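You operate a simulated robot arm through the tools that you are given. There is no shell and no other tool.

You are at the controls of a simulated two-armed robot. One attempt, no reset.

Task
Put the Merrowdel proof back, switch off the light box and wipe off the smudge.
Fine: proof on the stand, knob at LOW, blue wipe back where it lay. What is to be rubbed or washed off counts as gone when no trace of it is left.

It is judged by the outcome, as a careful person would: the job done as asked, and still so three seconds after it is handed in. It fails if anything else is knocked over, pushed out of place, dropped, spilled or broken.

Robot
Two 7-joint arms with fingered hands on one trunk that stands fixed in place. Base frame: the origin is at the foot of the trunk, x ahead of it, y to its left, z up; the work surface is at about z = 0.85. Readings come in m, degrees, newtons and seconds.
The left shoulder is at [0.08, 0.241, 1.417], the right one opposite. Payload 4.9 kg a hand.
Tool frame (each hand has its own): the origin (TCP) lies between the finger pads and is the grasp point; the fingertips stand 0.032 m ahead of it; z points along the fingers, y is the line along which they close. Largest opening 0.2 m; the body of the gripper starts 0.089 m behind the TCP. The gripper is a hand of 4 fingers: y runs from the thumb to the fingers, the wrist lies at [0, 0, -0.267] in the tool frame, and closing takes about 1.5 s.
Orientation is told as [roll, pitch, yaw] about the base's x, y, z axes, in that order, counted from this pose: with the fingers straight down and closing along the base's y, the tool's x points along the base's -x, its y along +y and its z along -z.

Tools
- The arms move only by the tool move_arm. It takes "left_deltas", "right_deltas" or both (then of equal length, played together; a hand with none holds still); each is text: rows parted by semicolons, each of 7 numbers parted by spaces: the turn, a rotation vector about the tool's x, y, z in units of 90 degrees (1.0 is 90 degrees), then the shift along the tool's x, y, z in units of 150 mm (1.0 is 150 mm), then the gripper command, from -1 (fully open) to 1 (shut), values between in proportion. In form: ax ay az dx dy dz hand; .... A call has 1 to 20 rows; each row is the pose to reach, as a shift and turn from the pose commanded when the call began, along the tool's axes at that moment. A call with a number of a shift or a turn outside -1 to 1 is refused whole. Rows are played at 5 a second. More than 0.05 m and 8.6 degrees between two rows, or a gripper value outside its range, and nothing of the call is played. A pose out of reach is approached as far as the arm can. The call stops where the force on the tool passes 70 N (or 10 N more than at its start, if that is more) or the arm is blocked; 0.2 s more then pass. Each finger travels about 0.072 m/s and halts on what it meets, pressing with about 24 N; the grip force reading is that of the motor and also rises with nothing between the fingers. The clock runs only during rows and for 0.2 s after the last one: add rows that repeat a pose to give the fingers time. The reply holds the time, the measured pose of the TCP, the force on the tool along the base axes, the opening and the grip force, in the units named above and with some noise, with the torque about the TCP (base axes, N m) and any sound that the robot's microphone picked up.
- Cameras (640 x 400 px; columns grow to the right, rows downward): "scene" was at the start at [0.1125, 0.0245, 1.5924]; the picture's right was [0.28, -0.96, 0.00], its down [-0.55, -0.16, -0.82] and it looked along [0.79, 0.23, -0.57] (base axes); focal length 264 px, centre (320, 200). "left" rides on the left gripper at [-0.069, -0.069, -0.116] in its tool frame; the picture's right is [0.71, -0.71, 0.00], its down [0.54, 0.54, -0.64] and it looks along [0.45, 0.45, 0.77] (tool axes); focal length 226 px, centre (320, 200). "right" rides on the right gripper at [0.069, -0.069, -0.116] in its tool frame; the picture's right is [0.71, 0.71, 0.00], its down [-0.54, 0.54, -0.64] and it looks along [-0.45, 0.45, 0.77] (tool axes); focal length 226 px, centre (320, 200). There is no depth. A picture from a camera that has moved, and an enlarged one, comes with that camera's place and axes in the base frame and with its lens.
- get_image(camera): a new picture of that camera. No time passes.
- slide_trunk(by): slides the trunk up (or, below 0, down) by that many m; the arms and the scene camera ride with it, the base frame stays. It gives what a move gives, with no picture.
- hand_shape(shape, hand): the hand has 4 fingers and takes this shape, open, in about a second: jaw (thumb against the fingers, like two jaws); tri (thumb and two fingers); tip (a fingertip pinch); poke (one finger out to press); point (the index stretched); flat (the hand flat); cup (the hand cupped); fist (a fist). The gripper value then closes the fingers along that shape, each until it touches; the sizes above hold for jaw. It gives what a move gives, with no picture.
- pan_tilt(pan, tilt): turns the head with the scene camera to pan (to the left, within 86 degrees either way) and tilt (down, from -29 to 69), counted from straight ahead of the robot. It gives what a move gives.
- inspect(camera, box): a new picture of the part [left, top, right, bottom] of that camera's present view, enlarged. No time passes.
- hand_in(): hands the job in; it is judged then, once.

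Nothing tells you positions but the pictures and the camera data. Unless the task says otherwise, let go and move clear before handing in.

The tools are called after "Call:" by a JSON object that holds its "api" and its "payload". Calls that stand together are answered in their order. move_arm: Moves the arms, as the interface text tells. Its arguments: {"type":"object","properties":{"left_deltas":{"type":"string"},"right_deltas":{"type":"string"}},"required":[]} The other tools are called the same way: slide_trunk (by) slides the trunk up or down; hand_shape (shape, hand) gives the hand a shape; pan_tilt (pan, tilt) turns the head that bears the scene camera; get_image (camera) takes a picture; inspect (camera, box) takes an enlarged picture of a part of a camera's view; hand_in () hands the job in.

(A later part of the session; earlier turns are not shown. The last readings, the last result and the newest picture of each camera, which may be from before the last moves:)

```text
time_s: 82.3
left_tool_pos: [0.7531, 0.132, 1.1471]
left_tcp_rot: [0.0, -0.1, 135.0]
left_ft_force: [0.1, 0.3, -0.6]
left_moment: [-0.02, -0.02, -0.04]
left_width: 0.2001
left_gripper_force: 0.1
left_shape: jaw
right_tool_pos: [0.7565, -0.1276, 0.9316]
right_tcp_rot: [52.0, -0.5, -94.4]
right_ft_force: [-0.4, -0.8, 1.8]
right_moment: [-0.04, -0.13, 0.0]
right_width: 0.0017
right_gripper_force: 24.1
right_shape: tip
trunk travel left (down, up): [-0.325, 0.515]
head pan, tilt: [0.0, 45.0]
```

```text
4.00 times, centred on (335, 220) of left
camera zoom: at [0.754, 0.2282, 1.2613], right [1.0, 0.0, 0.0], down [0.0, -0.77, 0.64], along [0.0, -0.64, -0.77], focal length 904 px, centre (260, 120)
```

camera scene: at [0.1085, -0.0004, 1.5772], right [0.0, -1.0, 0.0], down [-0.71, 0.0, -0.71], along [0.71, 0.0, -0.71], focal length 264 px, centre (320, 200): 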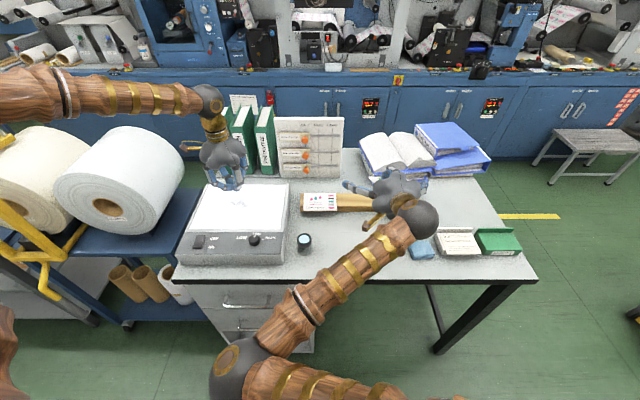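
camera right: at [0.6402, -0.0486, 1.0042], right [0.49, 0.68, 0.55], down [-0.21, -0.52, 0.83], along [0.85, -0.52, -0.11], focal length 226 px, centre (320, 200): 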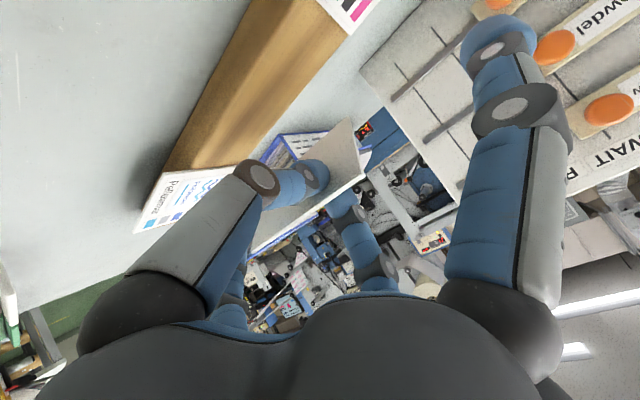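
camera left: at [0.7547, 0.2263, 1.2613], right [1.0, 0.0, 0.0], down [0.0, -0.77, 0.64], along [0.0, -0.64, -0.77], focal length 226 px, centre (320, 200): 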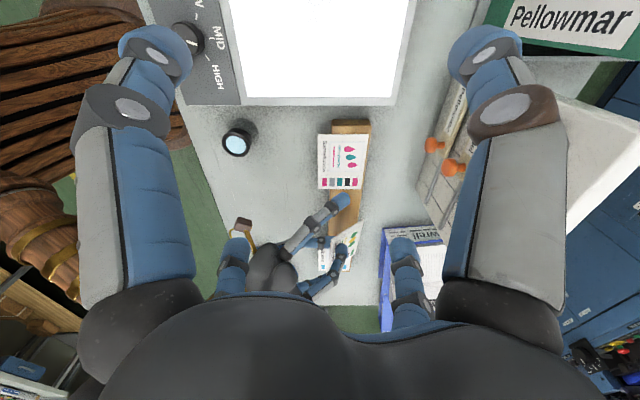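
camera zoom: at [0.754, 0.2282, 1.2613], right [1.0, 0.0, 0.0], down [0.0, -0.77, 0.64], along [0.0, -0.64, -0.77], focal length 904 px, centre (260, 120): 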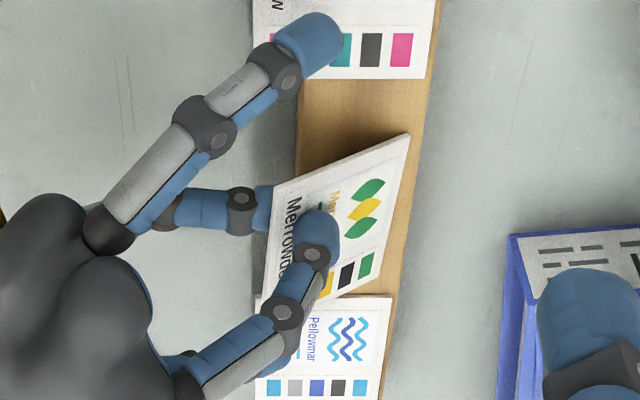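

Contact is just starting at the far edge. The pinch lets the card pivot, so I'll keep lowering gently another centimetre before opening.

Call:
{"api": "move_arm", "payload": {"right_deltas": "0 0 0 0 -0.0158 0.0123 1; 0 0 0 0 -0.0315 0.0246 1; 0 0 0 0 -0.0473 0.037 1; 0 0 0 0 -0.0578 0.0452 1"}}

Call:
{"api": "inspect", "payload": {"camera": "left", "box": [290, 170, 380, 270]}}

Call:
{"api": "get_image", "payload": {"camera": "right"}}

```text
time_s: 83.3
left_tool_pos: [0.7539, 0.1313, 1.147]
left_tcp_rot: [0.0, 0.0, 135.1]
left_ft_force: [0.0, 0.2, 0.0]
left_moment: [-0.04, -0.01, -0.02]
left_width: 0.2002
left_gripper_force: 0.0
left_shape: jaw
right_tool_pos: [0.7572, -0.1272, 0.9209]
right_tcp_rot: [52.0, -0.4, -94.4]
right_ft_force: [-0.9, -0.7, 3.1]
right_moment: [-0.02, -0.11, 0.03]
right_width: 0.0017
right_gripper_force: 24.4
right_shape: tip
trunk travel left (down, up): [-0.325, 0.515]
head pan, tilt: [0.0, 45.0]
```

```text
4.00 times, centred on (335, 220) of left
camera zoom: at [0.7539, 0.2278, 1.2614], right [1.0, 0.0, 0.0], down [0.0, -0.77, 0.64], along [0.0, -0.64, -0.77], focal length 904 px, centre (260, 120)
```

zoom: 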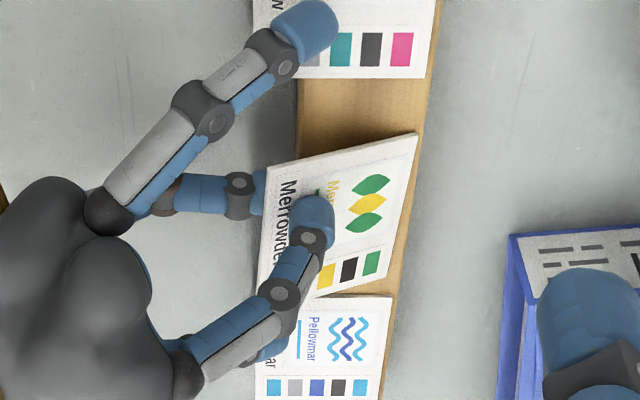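

```text
taken
camera right: at [0.6263, -0.0474, 0.9377], right [0.49, 0.68, 0.55], down [-0.21, -0.52, 0.83], along [0.85, -0.52, -0.11], focal length 226 px, centre (320, 200)
```

right: 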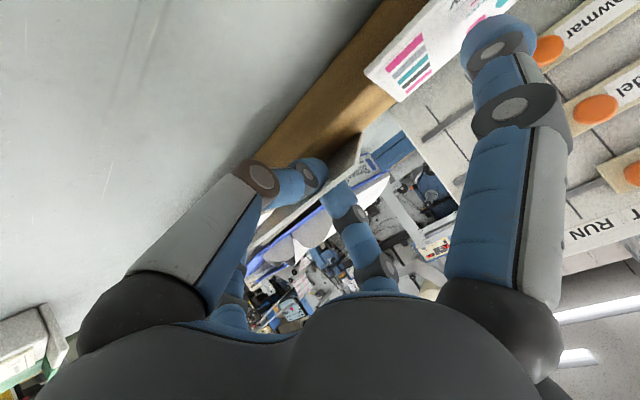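

The card is flattening onto the rail nicely. I'll draw it 1.2 cm toward me and 6 mm to the left to centre it in the gap.

Call:
{"api": "move_arm", "payload": {"right_deltas": "0 0 0 0.017 -0.025 -0.033 1; 0 0 0 0.034 -0.051 -0.065 1; 0 0 0 0.034 -0.051 -0.065 1"}}

Call:
{"api": "inspect", "payload": {"camera": "left", "box": [290, 170, 380, 270]}}

```text
time_s: 84.1
left_tool_pos: [0.7536, 0.1315, 1.1472]
left_tcp_rot: [-0.1, 0.0, 135.0]
left_ft_force: [0.6, -0.7, -0.2]
left_moment: [0.0, 0.0, 0.03]
left_width: 0.1997
left_gripper_force: 0.1
left_shape: jaw
right_tool_pos: [0.744, -0.1217, 0.9211]
right_tcp_rot: [52.0, -0.4, -94.4]
right_ft_force: [0.3, -2.0, 1.3]
right_moment: [-0.02, -0.17, -0.05]
right_width: 0.0019
right_gripper_force: 24.0
right_shape: tip
trunk travel left (down, up): [-0.325, 0.515]
head pan, tilt: [0.0, 45.0]
```

```text
4.00 times, centred on (335, 220) of left
camera zoom: at [0.7542, 0.2281, 1.2612], right [1.0, 0.0, 0.0], down [0.0, -0.77, 0.64], along [0.0, -0.64, -0.77], focal length 904 px, centre (260, 120)
```

zoom: 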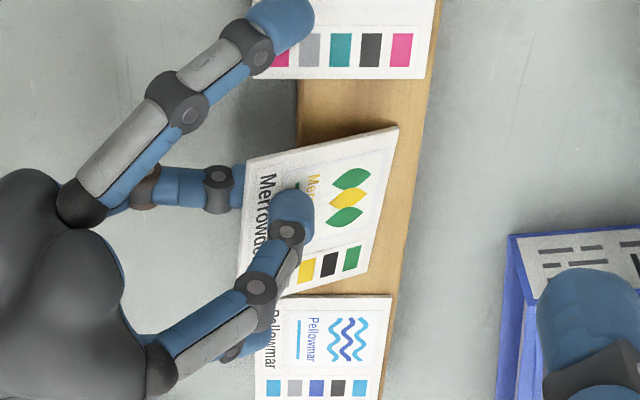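

It's about 5° skewed, so I'll undo that small yaw before letting go.

Call:
{"api": "move_arm", "payload": {"right_deltas": "0 0.0217 -0.017 0 0 0 1; 0 0.0433 -0.0339 0 0 0 1; 0 0.0433 -0.0339 0 0 0 1"}}

Call:
{"api": "inspect", "payload": {"camera": "left", "box": [290, 170, 380, 270]}}

```text
time_s: 84.9
left_tool_pos: [0.7529, 0.132, 1.1472]
left_tcp_rot: [0.0, 0.1, 135.0]
left_ft_force: [0.2, 0.7, -0.1]
left_moment: [-0.04, 0.05, -0.03]
left_width: 0.2
left_gripper_force: 0.0
left_shape: jaw
right_tool_pos: [0.7442, -0.123, 0.921]
right_tcp_rot: [52.0, -0.4, -89.4]
right_ft_force: [0.8, -1.1, 1.4]
right_moment: [-0.05, -0.13, -0.13]
right_width: 0.0019
right_gripper_force: 24.6
right_shape: tip
trunk travel left (down, up): [-0.325, 0.515]
head pan, tilt: [0.0, 45.0]
```

```text
4.00 times, centred on (335, 220) of left
camera zoom: at [0.754, 0.2282, 1.2613], right [1.0, 0.0, 0.0], down [0.0, -0.77, 0.64], along [0.0, -0.64, -0.77], focal length 904 px, centre (260, 120)
```

zoom: 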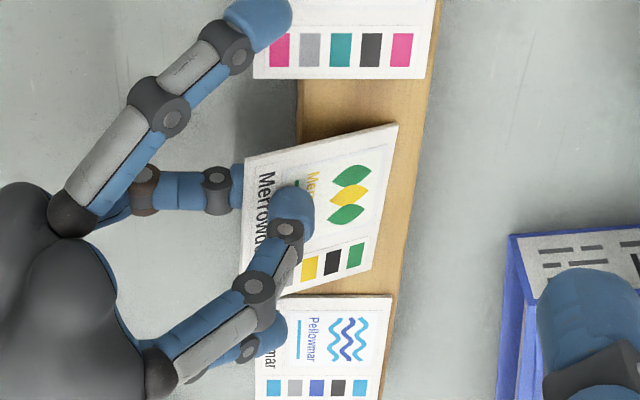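

Nearly square now, with equal gaps on both sides. I'll lower another centimetre with a last 2° trim, still holding.

Call:
{"api": "move_arm", "payload": {"right_deltas": "0 0.0088 -0.0069 0 -0.012 0.02 1; 0 0.0175 -0.0137 0 -0.024 0.034 1; 0 0.0175 -0.0137 0 -0.036 0.048 1; 0 0.0175 -0.0137 0 -0.0365 0.061 1"}}

Call:
{"api": "inspect", "payload": {"camera": "left", "box": [290, 170, 380, 270]}}

Call:
{"api": "get_image", "payload": {"camera": "right"}}

```text
time_s: 85.9
left_tool_pos: [0.7512, 0.1318, 1.1467]
left_tcp_rot: [0.0, 0.0, 135.1]
left_ft_force: [0.2, 0.3, -0.5]
left_moment: [0.05, 0.0, 0.0]
left_width: 0.1999
left_gripper_force: 0.1
left_shape: jaw
right_tool_pos: [0.7479, -0.1217, 0.9121]
right_tcp_rot: [51.9, -0.5, -87.4]
right_ft_force: [-2.0, -0.5, 3.8]
right_moment: [0.02, -0.28, -0.02]
right_width: 0.002
right_gripper_force: 24.5
right_shape: tip
trunk travel left (down, up): [-0.325, 0.515]
head pan, tilt: [0.0, 45.0]
```

```text
4.00 times, centred on (335, 220) of left
camera zoom: at [0.7537, 0.2279, 1.2615], right [1.0, 0.0, 0.0], down [0.0, -0.77, 0.64], along [0.0, -0.64, -0.77], focal length 904 px, centre (260, 120)
```

zoom: 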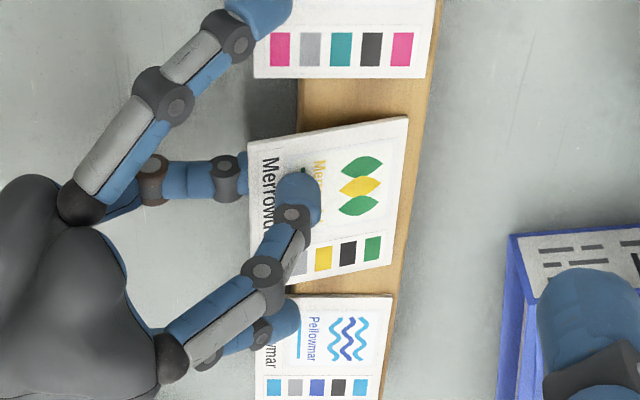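

```text
taken
camera right: at [0.6105, -0.0581, 0.9288], right [0.4, 0.73, 0.55], down [-0.15, -0.54, 0.83], along [0.9, -0.42, -0.11], focal length 226 px, centre (320, 200)
```

right: 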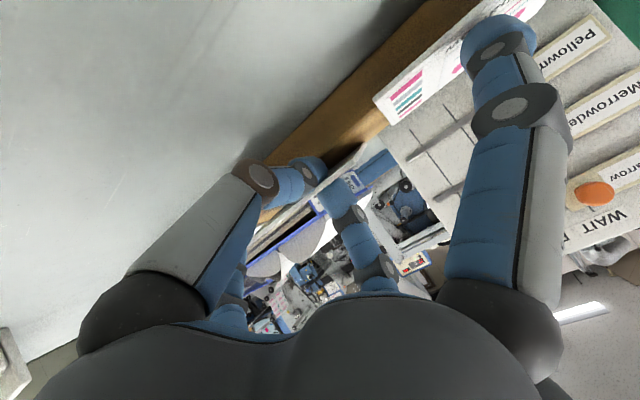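

Aligned and almost flat. Opening gently now with the hand still.

Call:
{"api": "move_arm", "payload": {"right_deltas": "0 0 0 0 0 0 0.8; 0 0 0 0 0 0 0.65; 0 0 0 0 0 0 0.5; 0 0 0 0 0 0 0.45"}}

Call:
{"api": "inspect", "payload": {"camera": "left", "box": [290, 170, 380, 270]}}

Call:
{"api": "get_image", "payload": {"camera": "right"}}

```text
time_s: 86.9
left_tool_pos: [0.7528, 0.1308, 1.147]
left_tcp_rot: [0.0, 0.0, 135.0]
left_ft_force: [-0.3, 0.1, -0.7]
left_moment: [-0.02, 0.0, -0.02]
left_width: 0.1999
left_gripper_force: 0.1
left_shape: jaw
right_tool_pos: [0.7491, -0.1225, 0.9109]
right_tcp_rot: [51.8, -0.4, -87.4]
right_ft_force: [0.1, 0.3, 0.5]
right_moment: [0.01, -0.01, 0.0]
right_width: 0.0546
right_gripper_force: 0.0
right_shape: tip
trunk travel left (down, up): [-0.325, 0.515]
head pan, tilt: [0.0, 45.0]
```

```text
4.00 times, centred on (335, 220) of left
camera zoom: at [0.7543, 0.228, 1.2611], right [1.0, 0.0, 0.0], down [0.0, -0.77, 0.64], along [0.0, -0.64, -0.77], focal length 904 px, centre (260, 120)
```

zoom: 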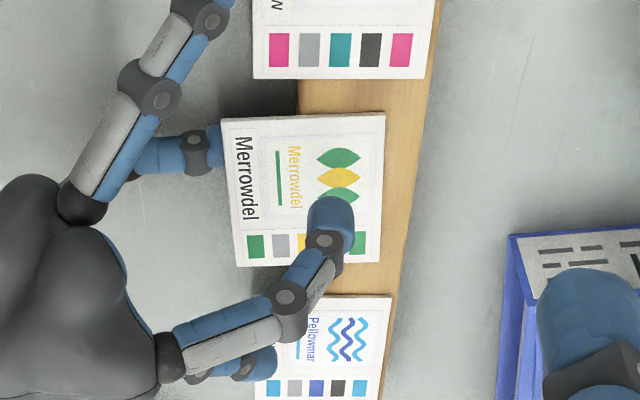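

```text
taken
camera right: at [0.6109, -0.0582, 0.9282], right [0.4, 0.73, 0.55], down [-0.15, -0.54, 0.83], along [0.9, -0.42, -0.11], focal length 226 px, centre (320, 200)
```

right: 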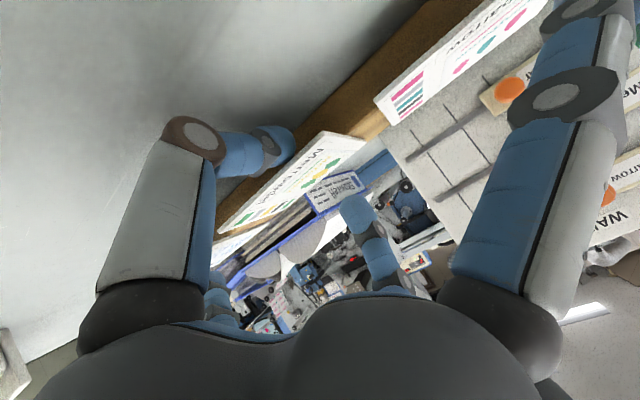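

The card lies flat, but the opening thumb dragged it about 1.7 cm toward me, so it now sits too far forward on the rail. I'll re-close on it, and next time open while moving the hand forward so the thumb drops straight down.

Call:
{"api": "move_arm", "payload": {"right_deltas": "0 0 0 0 0 0 0.6; 0 0 0 0 0 0 0.8; 0 0 0 0 0 0 1; 0 0 0 0 0 0 1; 0 0 0 0 0 0 1"}}

Call:
{"api": "inspect", "payload": {"camera": "left", "box": [290, 170, 380, 270]}}

Call:
{"api": "get_image", "payload": {"camera": "right"}}

```text
time_s: 88.1
left_tool_pos: [0.753, 0.1313, 1.1475]
left_tcp_rot: [-0.1, -0.2, 135.0]
left_ft_force: [-0.5, 0.6, -1.2]
left_moment: [0.02, -0.01, 0.01]
left_width: 0.1996
left_gripper_force: 0.1
left_shape: jaw
right_tool_pos: [0.7477, -0.1226, 0.9128]
right_tcp_rot: [52.1, -0.4, -87.4]
right_ft_force: [0.7, -0.3, 1.5]
right_moment: [0.02, -0.18, -0.01]
right_width: 0.0014
right_gripper_force: 24.1
right_shape: tip
trunk travel left (down, up): [-0.325, 0.515]
head pan, tilt: [0.0, 45.0]
```

```text
4.00 times, centred on (335, 220) of left
camera zoom: at [0.7541, 0.228, 1.2613], right [1.0, 0.0, 0.0], down [0.0, -0.77, 0.64], along [0.0, -0.64, -0.77], focal length 904 px, centre (260, 120)
```

zoom: 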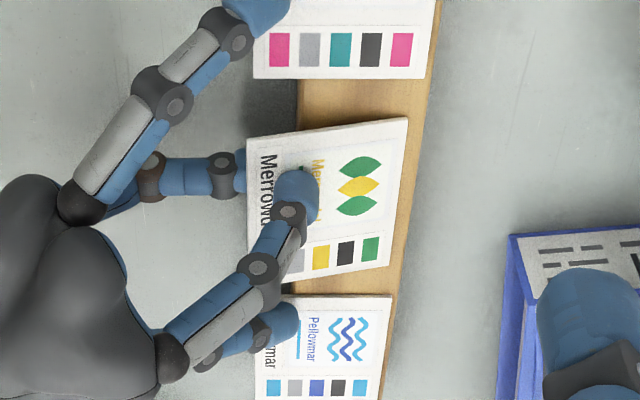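

```text
taken
camera right: at [0.6108, -0.0581, 0.9285], right [0.4, 0.73, 0.55], down [-0.15, -0.54, 0.83], along [0.9, -0.42, -0.11], focal length 226 px, centre (320, 200)
```

right: 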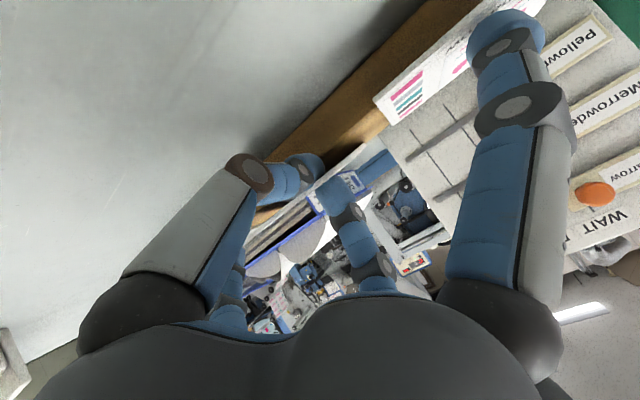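

It's back in the pinch exactly as before. Now I'll open while moving the hand forward 1.7 cm so the thumb moves straight down.

Call:
{"api": "move_arm", "payload": {"right_deltas": "0 0 0 -0.0025 0.035 0.0446 0.7; 0 0 0 -0.005 0.0697 0.0892 0.45; 0 0 0 -0.005 0.0697 0.0892 0.45; 0 0 0 -0.005 0.0697 0.0892 0.45"}}

Call:
{"api": "inspect", "payload": {"camera": "left", "box": [290, 170, 380, 270]}}

Call:
{"api": "get_image", "payload": {"camera": "right"}}

```text
time_s: 89.1
left_tool_pos: [0.754, 0.1297, 1.1456]
left_tcp_rot: [0.0, 0.0, 135.0]
left_ft_force: [-0.4, -1.4, 0.9]
left_moment: [0.03, -0.01, 0.04]
left_width: 0.1995
left_gripper_force: 0.0
left_shape: jaw
right_tool_pos: [0.766, -0.1197, 0.9112]
right_tcp_rot: [51.9, -0.4, -87.5]
right_ft_force: [-0.6, 0.3, -0.1]
right_moment: [-0.02, -0.02, -0.01]
right_width: 0.0547
right_gripper_force: 0.2
right_shape: tip
trunk travel left (down, up): [-0.325, 0.515]
head pan, tilt: [0.0, 45.0]
```

```text
4.00 times, centred on (335, 220) of left
camera zoom: at [0.7544, 0.228, 1.261], right [1.0, 0.0, 0.0], down [0.0, -0.77, 0.64], along [0.0, -0.64, -0.77], focal length 904 px, centre (260, 120)
```

zoom: 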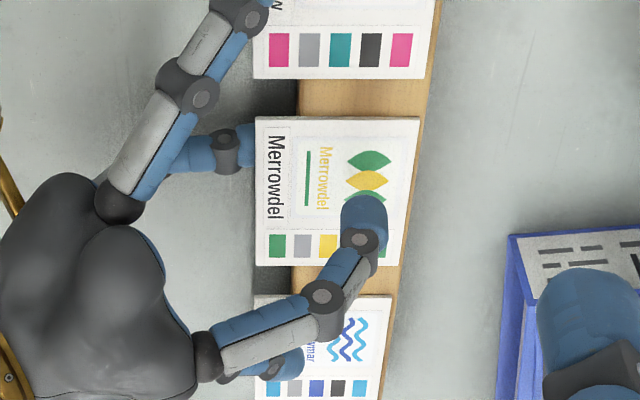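

```text
taken
camera right: at [0.6284, -0.0569, 0.9286], right [0.4, 0.73, 0.55], down [-0.15, -0.54, 0.83], along [0.9, -0.42, -0.11], focal length 226 px, centre (320, 200)
```

right: 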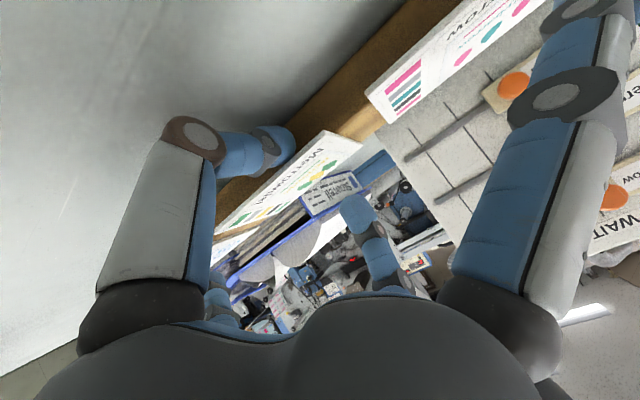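

The Merrowdel card is flat on the stand, lined up with its neighbours. I'll open a touch more and back the hand straight out toward me.

Call:
{"api": "move_arm", "payload": {"right_deltas": "0 0 0 0 0 0 0.4; 0 0 0 0.003 -0.041 -0.0525 0.4; 0 0 0 0.006 -0.082 -0.105 0.4; 0 0 0 0.012 -0.164 -0.21 0.35; 0 0 0 0.018 -0.246 -0.315 0.3; 0 0 0 0.024 -0.3 -0.45 0.2"}}

Call:
{"api": "inspect", "payload": {"camera": "left", "box": [290, 170, 380, 270]}}

Call:
{"api": "get_image", "payload": {"camera": "right"}}

```text
time_s: 90.5
left_tool_pos: [0.7525, 0.131, 1.1475]
left_tcp_rot: [0.0, 0.0, 135.0]
left_ft_force: [-0.2, 0.7, 0.0]
left_moment: [-0.04, -0.04, -0.02]
left_width: 0.1999
left_gripper_force: 0.1
left_shape: jaw
right_tool_pos: [0.6839, -0.1214, 0.9191]
right_tcp_rot: [52.0, -0.4, -87.4]
right_ft_force: [-0.7, -0.3, 1.0]
right_moment: [0.0, 0.03, -0.01]
right_width: 0.0796
right_gripper_force: 0.2
right_shape: tip
trunk travel left (down, up): [-0.325, 0.515]
head pan, tilt: [0.0, 45.0]
```

```text
4.00 times, centred on (335, 220) of left
camera zoom: at [0.7536, 0.2279, 1.2616], right [1.0, 0.0, 0.0], down [0.0, -0.77, 0.64], along [0.0, -0.64, -0.77], focal length 904 px, centre (260, 120)
```

zoom: 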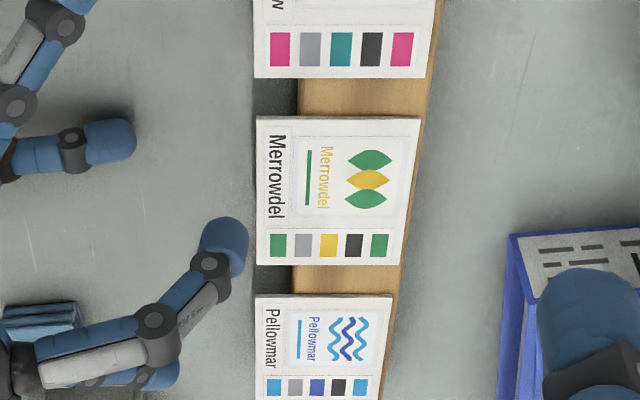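

```text
taken
camera right: at [0.5473, -0.0569, 0.9354], right [0.4, 0.73, 0.55], down [-0.15, -0.54, 0.83], along [0.9, -0.42, -0.11], focal length 226 px, centre (320, 200)
```

right: 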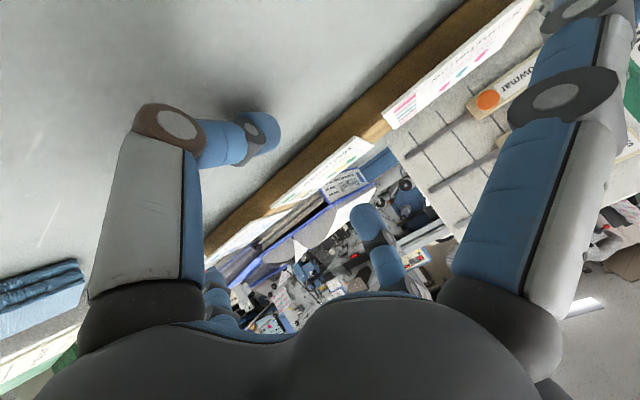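

The card is placed perfectly in line. The right hand is near the blue wipe, so I'll lift it straight up first.

Call:
{"api": "move_arm", "payload": {"right_deltas": "0 0 0 0 0.2 -0.155 0.2; 0 0 0 0 0.4 -0.31 0.2; 0 0 0 0 0.6 -0.465 0.2; 0 0 0 0 0.788 -0.616 0.2"}}

Call:
{"api": "get_image", "payload": {"camera": "scene"}}

Call:
{"api": "get_image", "payload": {"camera": "left"}}

```text
time_s: 91.5
left_tool_pos: [0.7542, 0.1319, 1.1463]
left_tcp_rot: [-0.1, -0.1, 135.0]
left_ft_force: [-0.5, 0.1, -1.4]
left_moment: [-0.01, 0.03, -0.02]
left_width: 0.1998
left_gripper_force: 0.1
left_shape: jaw
right_tool_pos: [0.6853, -0.1198, 1.066]
right_tcp_rot: [51.9, -0.4, -87.5]
right_ft_force: [-0.1, 0.6, 0.9]
right_moment: [0.0, -0.01, -0.04]
right_width: 0.08
right_gripper_force: 0.0
right_shape: tip
trunk travel left (down, up): [-0.325, 0.515]
head pan, tilt: [0.0, 45.0]
```

```text
taken
camera scene: at [0.1092, -0.0002, 1.5771], right [0.0, -1.0, 0.0], down [-0.71, 0.0, -0.71], along [0.71, 0.0, -0.71], focal length 264 px, centre (320, 200)
```

scene: 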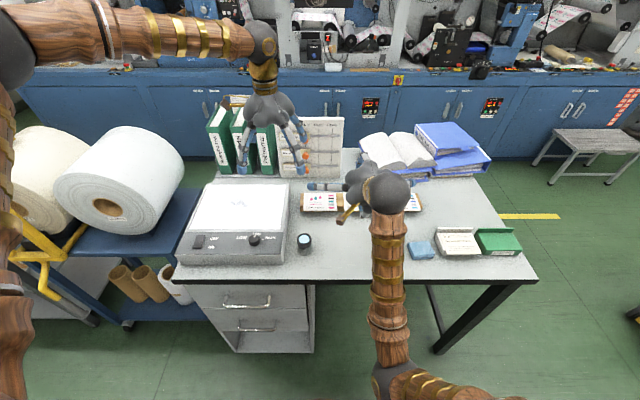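

```text
taken
camera left: at [0.7543, 0.2283, 1.261], right [1.0, 0.0, 0.0], down [0.0, -0.77, 0.64], along [0.0, -0.64, -0.77], focal length 226 px, centre (320, 200)
```

left: 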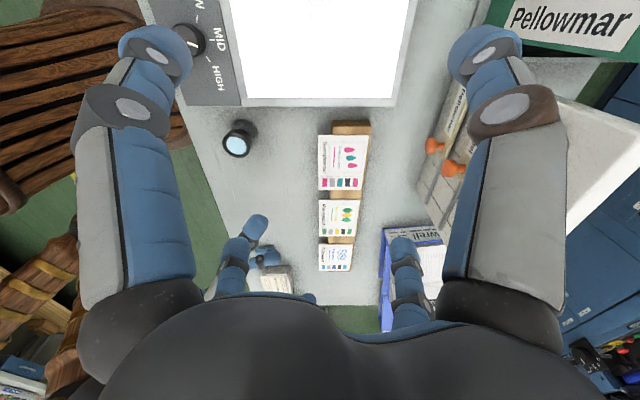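

The stand is done. Next is the smudge: the left hand has the better reach over the panel and can also reach the wipe, so I'll park the right arm far to the right, out of its way.

Call:
{"api": "move_arm", "payload": {"right_deltas": "0 0 0 -0.23 0 -0.08 0.2; 0 0 0 -0.46 0 -0.16 0.2; 0 0 0 -0.69 0 -0.24 0.2; 0 0 0 -0.923 0.01 -0.314 0.2"}}

Call:
{"api": "move_arm", "payload": {"right_deltas": "0 0 0 -0.23 0 -0.08 0.2; 0 0 0 -0.46 0 -0.16 0.2; 0 0 0 -0.69 0 -0.24 0.2; 0 0 0 -0.923 0.01 -0.314 0.2"}}

Call:
{"api": "move_arm", "payload": {"right_deltas": "0 0 0 -0.23 0 -0.08 0.2; 0 0 0 -0.46 0 -0.16 0.2; 0 0 0 -0.69 0 -0.24 0.2; 0 0 0 -0.923 0.01 -0.314 0.2"}}

Call:
{"api": "get_image", "payload": {"camera": "scene"}}

```text
time_s: 92.5
left_tool_pos: [0.7532, 0.1294, 1.1481]
left_tcp_rot: [-0.1, -0.1, 135.0]
left_ft_force: [-0.7, -0.2, 0.0]
left_moment: [0.04, -0.02, -0.02]
left_width: 0.1997
left_gripper_force: 0.0
left_shape: jaw
right_tool_pos: [0.6535, -0.261, 1.0969]
right_tcp_rot: [51.9, -0.4, -87.3]
right_ft_force: [0.2, -1.3, -0.1]
right_moment: [0.01, -0.03, 0.04]
right_width: 0.0796
right_gripper_force: 0.1
right_shape: tip
trunk travel left (down, up): [-0.325, 0.515]
head pan, tilt: [0.0, 45.0]
```

```text
time_s: 93.5
left_tool_pos: [0.7533, 0.1291, 1.1472]
left_tcp_rot: [0.0, -0.1, 135.0]
left_ft_force: [0.1, 0.4, 0.6]
left_moment: [0.01, 0.0, 0.03]
left_width: 0.2
left_gripper_force: 0.2
left_shape: jaw
right_tool_pos: [0.6239, -0.4004, 1.1284]
right_tcp_rot: [51.9, -0.4, -87.3]
right_ft_force: [-0.2, 0.0, -0.3]
right_moment: [0.04, 0.0, -0.01]
right_width: 0.0796
right_gripper_force: 0.0
right_shape: tip
trunk travel left (down, up): [-0.325, 0.515]
head pan, tilt: [0.0, 45.0]
```

```text
time_s: 94.5
left_tool_pos: [0.7539, 0.1302, 1.1475]
left_tcp_rot: [-0.1, 0.0, 135.1]
left_ft_force: [-0.6, -0.6, 0.7]
left_moment: [0.06, -0.04, 0.01]
left_width: 0.2
left_gripper_force: 0.1
left_shape: jaw
right_tool_pos: [0.5942, -0.5449, 1.1622]
right_tcp_rot: [52.0, -0.3, -87.4]
right_ft_force: [0.0, -0.5, -0.3]
right_moment: [0.01, -0.04, 0.0]
right_width: 0.0796
right_gripper_force: 0.0
right_shape: tip
trunk travel left (down, up): [-0.325, 0.515]
head pan, tilt: [0.0, 45.0]
```

```text
taken
camera scene: at [0.1082, -0.0029, 1.5772], right [0.0, -1.0, 0.0], down [-0.71, 0.0, -0.71], along [0.71, 0.0, -0.71], focal length 264 px, centre (320, 200)
```

scene: 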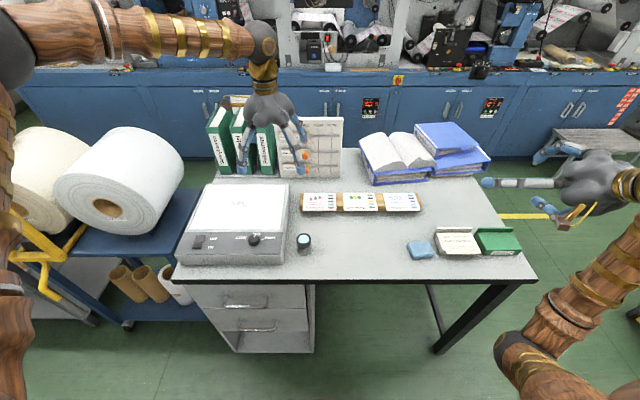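

The desk is clear in view now; let me inspect the stand, the wipe and the smudge closely.

Call:
{"api": "inspect", "payload": {"camera": "scene", "box": [270, 170, 450, 280]}}

Call:
{"api": "inspect", "payload": {"camera": "scene", "box": [170, 175, 310, 270]}}

Call:
{"api": "inspect", "payload": {"camera": "scene", "box": [390, 225, 490, 275]}}

```text
3.56 times, centred on (360, 225) of scene
camera zoom: at [0.1082, -0.0029, 1.5772], right [0.0, -1.0, 0.0], down [-0.71, 0.0, -0.71], along [0.71, 0.0, -0.71], focal length 938 px, centre (178, 111)
```

zoom: 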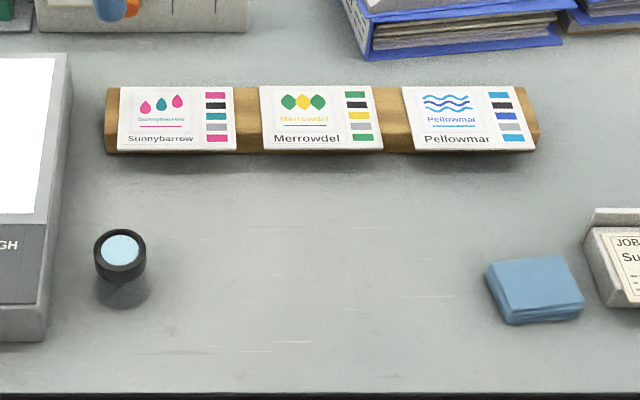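

```text
4.21 times, centred on (240, 222) of scene
camera zoom: at [0.1082, -0.0029, 1.5772], right [0.0, -1.0, 0.0], down [-0.71, 0.0, -0.71], along [0.71, 0.0, -0.71], focal length 1111 px, centre (657, 105)
```

zoom: 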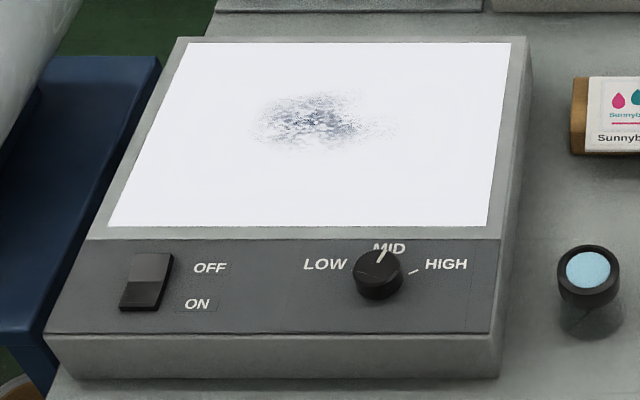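

```text
6.40 times, centred on (440, 250) of scene
camera zoom: at [0.1082, -0.0029, 1.5772], right [0.0, -1.0, 0.0], down [-0.71, 0.0, -0.71], along [0.71, 0.0, -0.71], focal length 1689 px, centre (-448, -120)
```

zoom: 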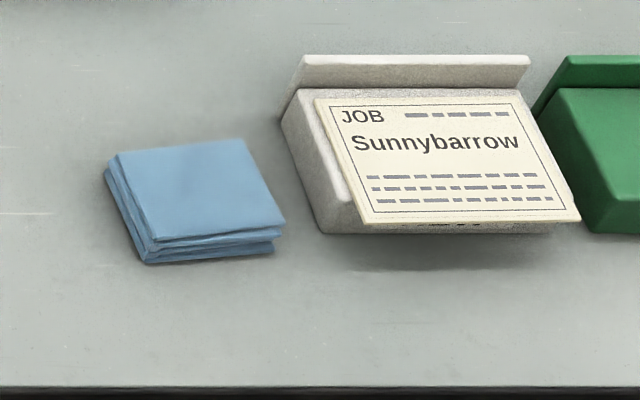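

The Merrowdel proof sits exactly like its neighbours. The wipe is about 6.9 × 5.0 × 1.5 cm at (0.601, -0.330), turned +7°. I'll bring the left hand over to it at a safe height, turning to yaw 97°.

Call:
{"api": "move_arm", "payload": {"left_deltas": "0 0 0.0844 0.085 0.18 0 -1; 0 0 0.1688 0.17 0.36 0 -1; 0 0 0.2532 0.254 0.54 0 -1; 0 0 0.3376 0.339 0.72 0 -1; 0 0 0.422 0.424 0.896 0 -1"}}

Call:
{"api": "move_arm", "payload": {"left_deltas": "0 0 0 0.22 0.118 0 -1; 0 0 0 0.44 0.236 0 -1; 0 0 0 0.66 0.354 0 -1; 0 0 0 0.882 0.471 0 -1"}}

Call:
{"api": "get_image", "payload": {"camera": "scene"}}

Call:
{"api": "get_image", "payload": {"camera": "left"}}

```text
time_s: 95.7
left_tool_pos: [0.7054, -0.007, 1.1468]
left_tcp_rot: [0.1, -0.1, 96.9]
left_ft_force: [-0.5, 0.3, 0.1]
left_moment: [0.0, -0.02, 0.01]
left_width: 0.2001
left_gripper_force: 0.1
left_shape: jaw
right_tool_pos: [0.5938, -0.5439, 1.1625]
right_tcp_rot: [52.0, -0.4, -87.4]
right_ft_force: [0.6, -1.3, -0.7]
right_moment: [0.03, -0.01, 0.0]
right_width: 0.0799
right_gripper_force: 0.0
right_shape: tip
trunk travel left (down, up): [-0.325, 0.515]
head pan, tilt: [0.0, 45.0]
```

```text
time_s: 96.7
left_tool_pos: [0.6525, -0.148, 1.1465]
left_tcp_rot: [0.1, -0.1, 97.0]
left_ft_force: [0.2, 0.1, -0.6]
left_moment: [0.03, 0.05, 0.0]
left_width: 0.1998
left_gripper_force: 0.1
left_shape: jaw
right_tool_pos: [0.5938, -0.5443, 1.1605]
right_tcp_rot: [52.0, -0.3, -87.4]
right_ft_force: [0.0, -0.3, -0.6]
right_moment: [0.02, -0.04, 0.05]
right_width: 0.0798
right_gripper_force: 0.0
right_shape: tip
trunk travel left (down, up): [-0.325, 0.515]
head pan, tilt: [0.0, 45.0]
```

```text
taken
camera scene: at [0.1087, -0.0037, 1.5772], right [0.0, -1.0, 0.0], down [-0.71, 0.0, -0.71], along [0.71, 0.0, -0.71], focal length 264 px, centre (320, 200)
```

scene: 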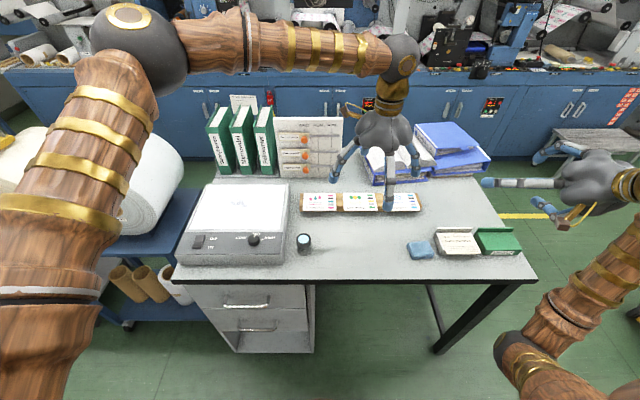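

```text
taken
camera left: at [0.7124, -0.0718, 1.2604], right [0.79, -0.62, 0.0], down [-0.47, -0.61, 0.64], along [-0.4, -0.51, -0.77], focal length 226 px, centre (320, 200)
```

left: 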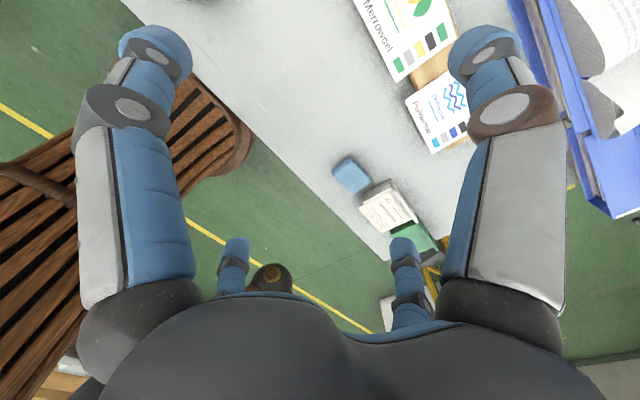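

The right hand's splayed finger would be close to the left hand over the wipe, so I'll move the right arm another 15 cm outward first.

Call:
{"api": "move_arm", "payload": {"right_deltas": "0 0 0 -0.25 0 0 0.2; 0 0 0 -0.5 0 0 0.2; 0 0 0 -0.75 0 0 0.2; 0 0 0 -1 0 0 0.2"}}

Call:
{"api": "move_arm", "payload": {"left_deltas": "0 0 0 0.25 0.105 0 -1; 0 0 0 0.5 0.21 0 -1; 0 0 0 0.75 0.315 0 -0.5; 0 0 0 1 0.42 0 0"}}

Call:
{"api": "get_image", "payload": {"camera": "left"}}

Call:
{"api": "get_image", "payload": {"camera": "scene"}}

```text
time_s: 97.7
left_tool_pos: [0.652, -0.146, 1.145]
left_tcp_rot: [-0.1, -0.1, 97.0]
left_ft_force: [0.7, -1.1, 0.3]
left_moment: [0.04, -0.03, 0.0]
left_width: 0.1998
left_gripper_force: 0.0
left_shape: jaw
right_tool_pos: [0.5988, -0.6915, 1.1618]
right_tcp_rot: [52.0, -0.4, -87.5]
right_ft_force: [0.9, -0.4, -0.7]
right_moment: [0.02, -0.03, 0.01]
right_width: 0.0798
right_gripper_force: 0.0
right_shape: tip
trunk travel left (down, up): [-0.325, 0.515]
head pan, tilt: [0.0, 45.0]
```

```text
time_s: 98.7
left_tool_pos: [0.6054, -0.3072, 1.1466]
left_tcp_rot: [-0.1, 0.0, 97.0]
left_ft_force: [0.3, -0.7, 0.4]
left_moment: [0.04, -0.01, -0.01]
left_width: 0.1185
left_gripper_force: 0.1
left_shape: jaw
right_tool_pos: [0.6001, -0.693, 1.1614]
right_tcp_rot: [52.0, -0.3, -87.5]
right_ft_force: [-0.6, -0.3, -0.8]
right_moment: [0.01, -0.05, 0.05]
right_width: 0.0797
right_gripper_force: 0.0
right_shape: tip
trunk travel left (down, up): [-0.325, 0.515]
head pan, tilt: [0.0, 45.0]
```

```text
taken
camera left: at [0.665, -0.2311, 1.261], right [0.79, -0.61, 0.0], down [-0.47, -0.61, 0.64], along [-0.39, -0.51, -0.77], focal length 226 px, centre (320, 200)
```

left: 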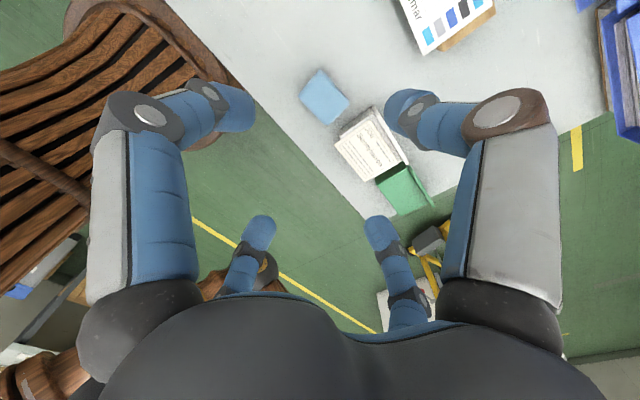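

```text
taken
camera scene: at [0.1082, -0.0045, 1.5772], right [0.0, -1.0, 0.0], down [-0.71, 0.0, -0.71], along [0.71, 0.0, -0.71], focal length 264 px, centre (320, 200)
```

scene: 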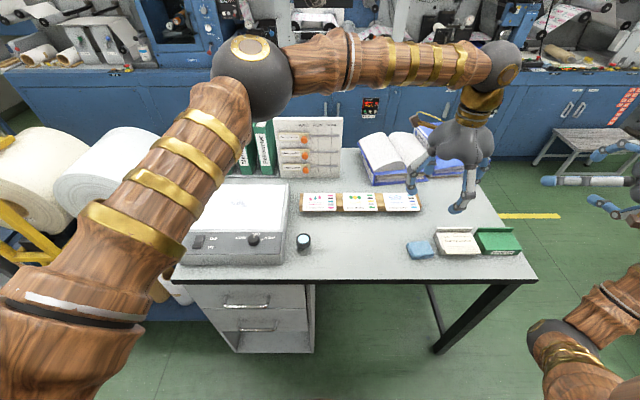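

Call:
{"api": "inspect", "payload": {"camera": "left", "box": [280, 50, 400, 140]}}

```text
4.44 times, centred on (340, 95) of left
camera zoom: at [0.665, -0.2311, 1.261], right [0.79, -0.61, 0.0], down [-0.47, -0.61, 0.64], along [-0.39, -0.51, -0.77], focal length 1005 px, centre (231, 667)
```

zoom: 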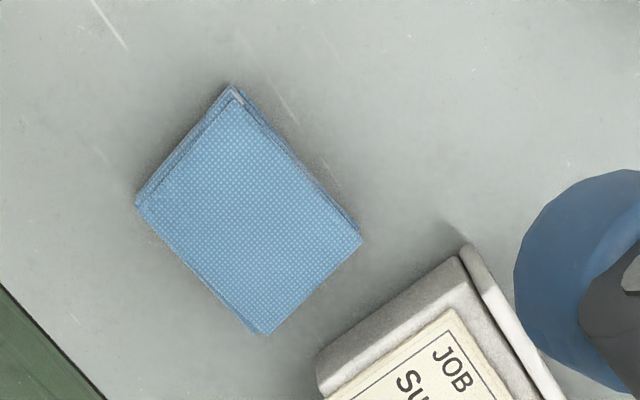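

The wipe's centre from this closer view is (0.601, -0.325), turned +6°. I'll centre the hand over it with an 8 cm opening and descend in stages.

Call:
{"api": "move_arm", "payload": {"left_deltas": "0 0 0 0.056 0.02 0.15 0.2; 0 0 0 0.111 0.043 0.4 0.2; 0 0 0 0.111 0.043 0.7 0.2; 0 0 0 0.111 0.043 1 0.2"}}

Call:
{"api": "move_arm", "payload": {"left_deltas": "0 0 0 0 0 0.15 0.2; 0 0 0 0 0 0.3 0.2; 0 0 0 0 0 0.4 0.2"}}

Call:
{"api": "get_image", "payload": {"camera": "left"}}

Call:
{"api": "inspect", "payload": {"camera": "scene", "box": [380, 190, 520, 280]}}

```text
time_s: 99.7
left_tool_pos: [0.6047, -0.3208, 0.9966]
left_tcp_rot: [0.0, 0.0, 97.1]
left_ft_force: [0.7, -0.2, 0.0]
left_moment: [0.05, 0.0, 0.01]
left_width: 0.0803
left_gripper_force: 0.0
left_shape: jaw
right_tool_pos: [0.5997, -0.6903, 1.1618]
right_tcp_rot: [51.8, -0.5, -87.5]
right_ft_force: [0.0, 0.5, -0.5]
right_moment: [0.0, 0.03, 0.0]
right_width: 0.0797
right_gripper_force: 0.1
right_shape: tip
trunk travel left (down, up): [-0.325, 0.515]
head pan, tilt: [0.0, 45.0]
```

```text
time_s: 100.5
left_tool_pos: [0.6031, -0.3192, 0.9361]
left_tcp_rot: [0.0, -0.1, 96.9]
left_ft_force: [0.1, -0.5, 0.1]
left_moment: [0.04, 0.02, 0.01]
left_width: 0.0802
left_gripper_force: 0.0
left_shape: jaw
right_tool_pos: [0.5998, -0.6903, 1.1628]
right_tcp_rot: [52.0, -0.5, -87.3]
right_ft_force: [0.7, -0.9, 0.6]
right_moment: [0.01, -0.01, -0.03]
right_width: 0.0796
right_gripper_force: 0.1
right_shape: tip
trunk travel left (down, up): [-0.325, 0.515]
head pan, tilt: [0.0, 45.0]
```

```text
taken
camera left: at [0.6638, -0.2437, 1.0516], right [0.79, -0.62, 0.0], down [-0.47, -0.6, 0.64], along [-0.4, -0.51, -0.77], focal length 226 px, centre (320, 200)
```

left: 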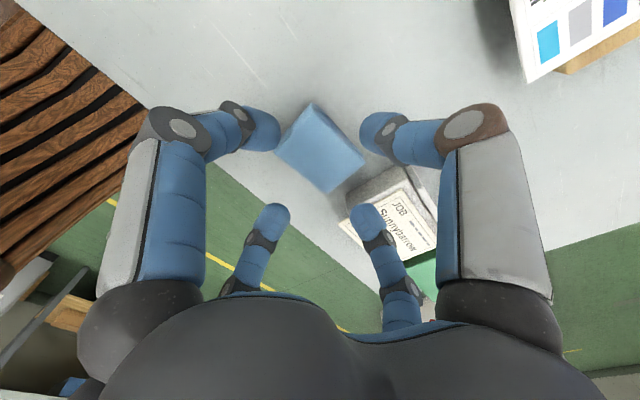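

```text
4.44 times, centred on (450, 235) of scene
camera zoom: at [0.109, -0.0011, 1.5772], right [0.0, -1.0, 0.0], down [-0.71, 0.0, -0.71], along [0.71, 0.0, -0.71], focal length 1173 px, centre (-258, 44)
```

zoom: 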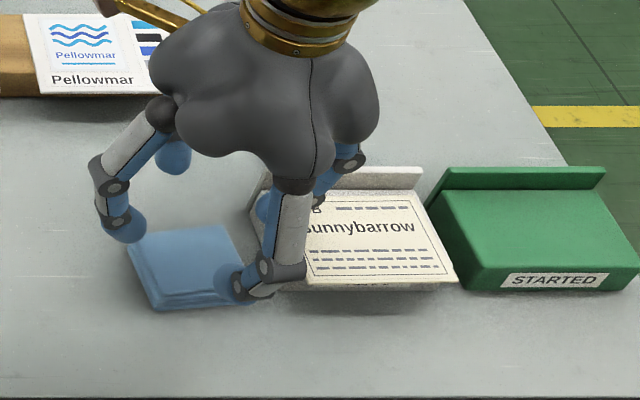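

Call:
{"api": "inspect", "payload": {"camera": "left", "box": [240, 80, 400, 240]}}

```text
2.50 times, centred on (320, 160) of left
camera zoom: at [0.6638, -0.2437, 1.0516], right [0.79, -0.62, 0.0], down [-0.47, -0.6, 0.64], along [-0.4, -0.51, -0.77], focal length 565 px, centre (320, 300)
```

zoom: 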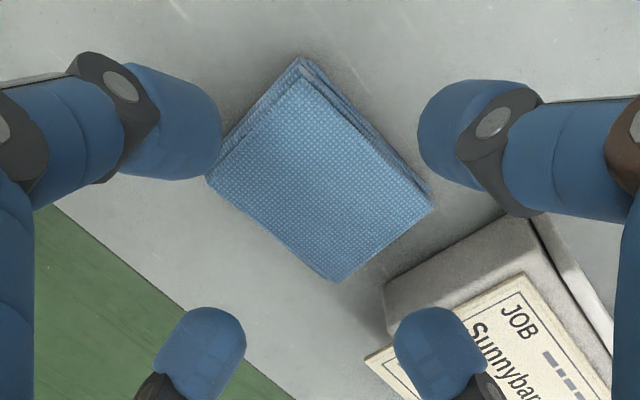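

The wipe is centred within 4 mm; I'll trim that, descend to finger height and close on it.

Call:
{"api": "move_arm", "payload": {"left_deltas": "0 0 0 0.023 0.015 0.1 0.2; 0 0 0 0.023 0.015 0.2 0.2; 0 0 0 0.023 0.015 0.29 0.2; 0 0 0 0.023 0.015 0.33 0.2"}}

Call:
{"api": "inspect", "payload": {"camera": "left", "box": [240, 80, 400, 240]}}

Call:
{"api": "inspect", "payload": {"camera": "scene", "box": [380, 190, 520, 280]}}

```text
time_s: 101.5
left_tool_pos: [0.601, -0.3237, 0.894]
left_tcp_rot: [-0.3, 0.3, 97.1]
left_ft_force: [0.5, 5.4, 37.3]
left_moment: [-2.31, -0.35, 0.08]
left_width: 0.0802
left_gripper_force: 0.0
left_shape: jaw
right_tool_pos: [0.5974, -0.6872, 1.1651]
right_tcp_rot: [52.1, -0.5, -87.4]
right_ft_force: [-0.7, 0.1, 0.5]
right_moment: [-0.07, 0.0, -0.01]
right_width: 0.0797
right_gripper_force: 0.0
right_shape: tip
trunk travel left (down, up): [-0.325, 0.515]
head pan, tilt: [0.0, 45.0]
```

```text
2.50 times, centred on (320, 160) of left
camera zoom: at [0.6607, -0.2458, 1.0075], right [0.79, -0.61, 0.01], down [-0.47, -0.6, 0.64], along [-0.39, -0.51, -0.76], focal length 565 px, centre (320, 300)
```

zoom: 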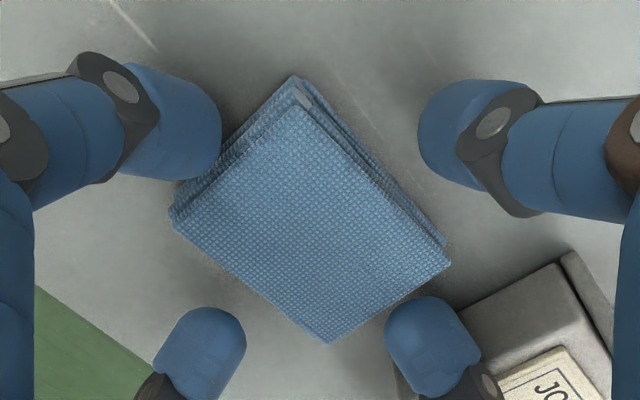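

```text
4.44 times, centred on (450, 235) of scene
camera zoom: at [0.1051, 0.0023, 1.5781], right [0.0, -1.0, 0.0], down [-0.71, 0.0, -0.71], along [0.71, 0.0, -0.71], focal length 1173 px, centre (-258, 44)
```

zoom: 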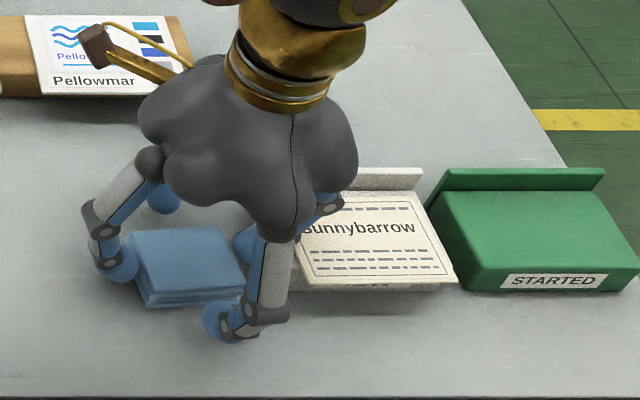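

A finger is pressing on something (37 N, on the −y side, likely the job tray's edge). I'll raise 1.5 cm right away and look.

Call:
{"api": "move_arm", "payload": {"left_deltas": "0 0 0 0 0 -0.06 0.2; 0 0 0 0 0 -0.12 0.2; 0 0 0 0 0 -0.2 0.2"}}

Call:
{"api": "get_image", "payload": {"camera": "left"}}

Call:
{"api": "inspect", "payload": {"camera": "scene", "box": [380, 190, 520, 280]}}

```text
time_s: 102.3
left_tool_pos: [0.5997, -0.3245, 0.9165]
left_tcp_rot: [0.0, -0.1, 97.0]
left_ft_force: [-0.1, 0.9, 0.5]
left_moment: [0.01, 0.01, 0.01]
left_width: 0.0802
left_gripper_force: 0.1
left_shape: jaw
right_tool_pos: [0.5996, -0.6901, 1.1609]
right_tcp_rot: [51.9, -0.5, -87.5]
right_ft_force: [0.0, -0.1, 0.8]
right_moment: [-0.03, 0.01, -0.03]
right_width: 0.0798
right_gripper_force: 0.1
right_shape: tip
trunk travel left (down, up): [-0.325, 0.515]
head pan, tilt: [0.0, 45.0]
```

```text
taken
camera left: at [0.6601, -0.2486, 1.0308], right [0.79, -0.62, 0.0], down [-0.47, -0.6, 0.64], along [-0.4, -0.51, -0.77], focal length 226 px, centre (320, 200)
```

left: 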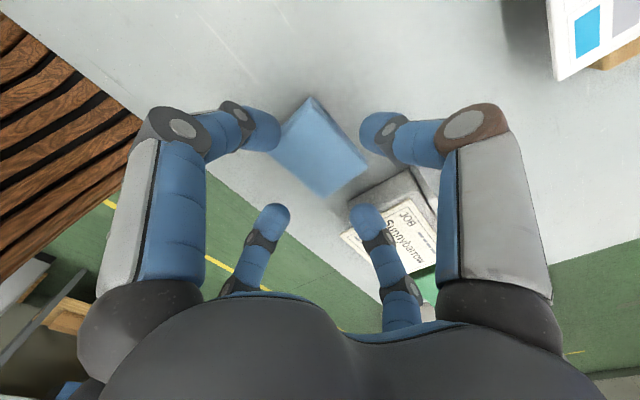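

```text
4.44 times, centred on (450, 235) of scene
camera zoom: at [0.1081, -0.0008, 1.577], right [0.0, -1.0, 0.0], down [-0.71, 0.0, -0.71], along [0.71, 0.0, -0.71], focal length 1173 px, centre (-258, 44)
```

zoom: 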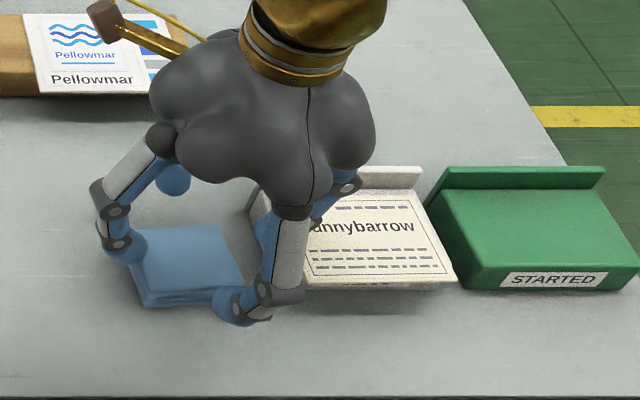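

Call:
{"api": "inspect", "payload": {"camera": "left", "box": [330, 140, 450, 260]}}

Call:
{"api": "inspect", "payload": {"camera": "scene", "box": [425, 220, 485, 262]}}

```text
3.33 times, centred on (390, 200) of left
camera zoom: at [0.6601, -0.2486, 1.0308], right [0.79, -0.62, 0.0], down [-0.47, -0.6, 0.64], along [-0.4, -0.51, -0.77], focal length 754 px, centre (87, 200)
```

zoom: 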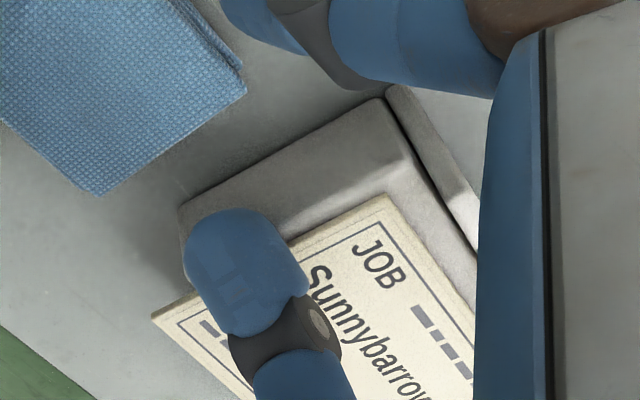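

```text
9.52 times, centred on (455, 241) of scene
camera zoom: at [0.1081, -0.0008, 1.577], right [0.0, -1.0, 0.0], down [-0.71, 0.0, -0.71], along [0.71, 0.0, -0.71], focal length 2514 px, centre (-966, -190)
```

zoom: 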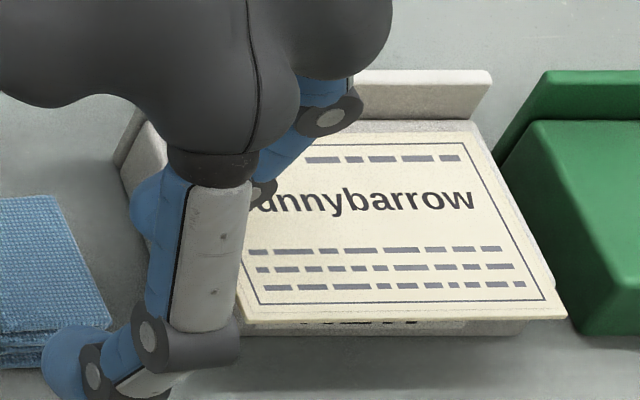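

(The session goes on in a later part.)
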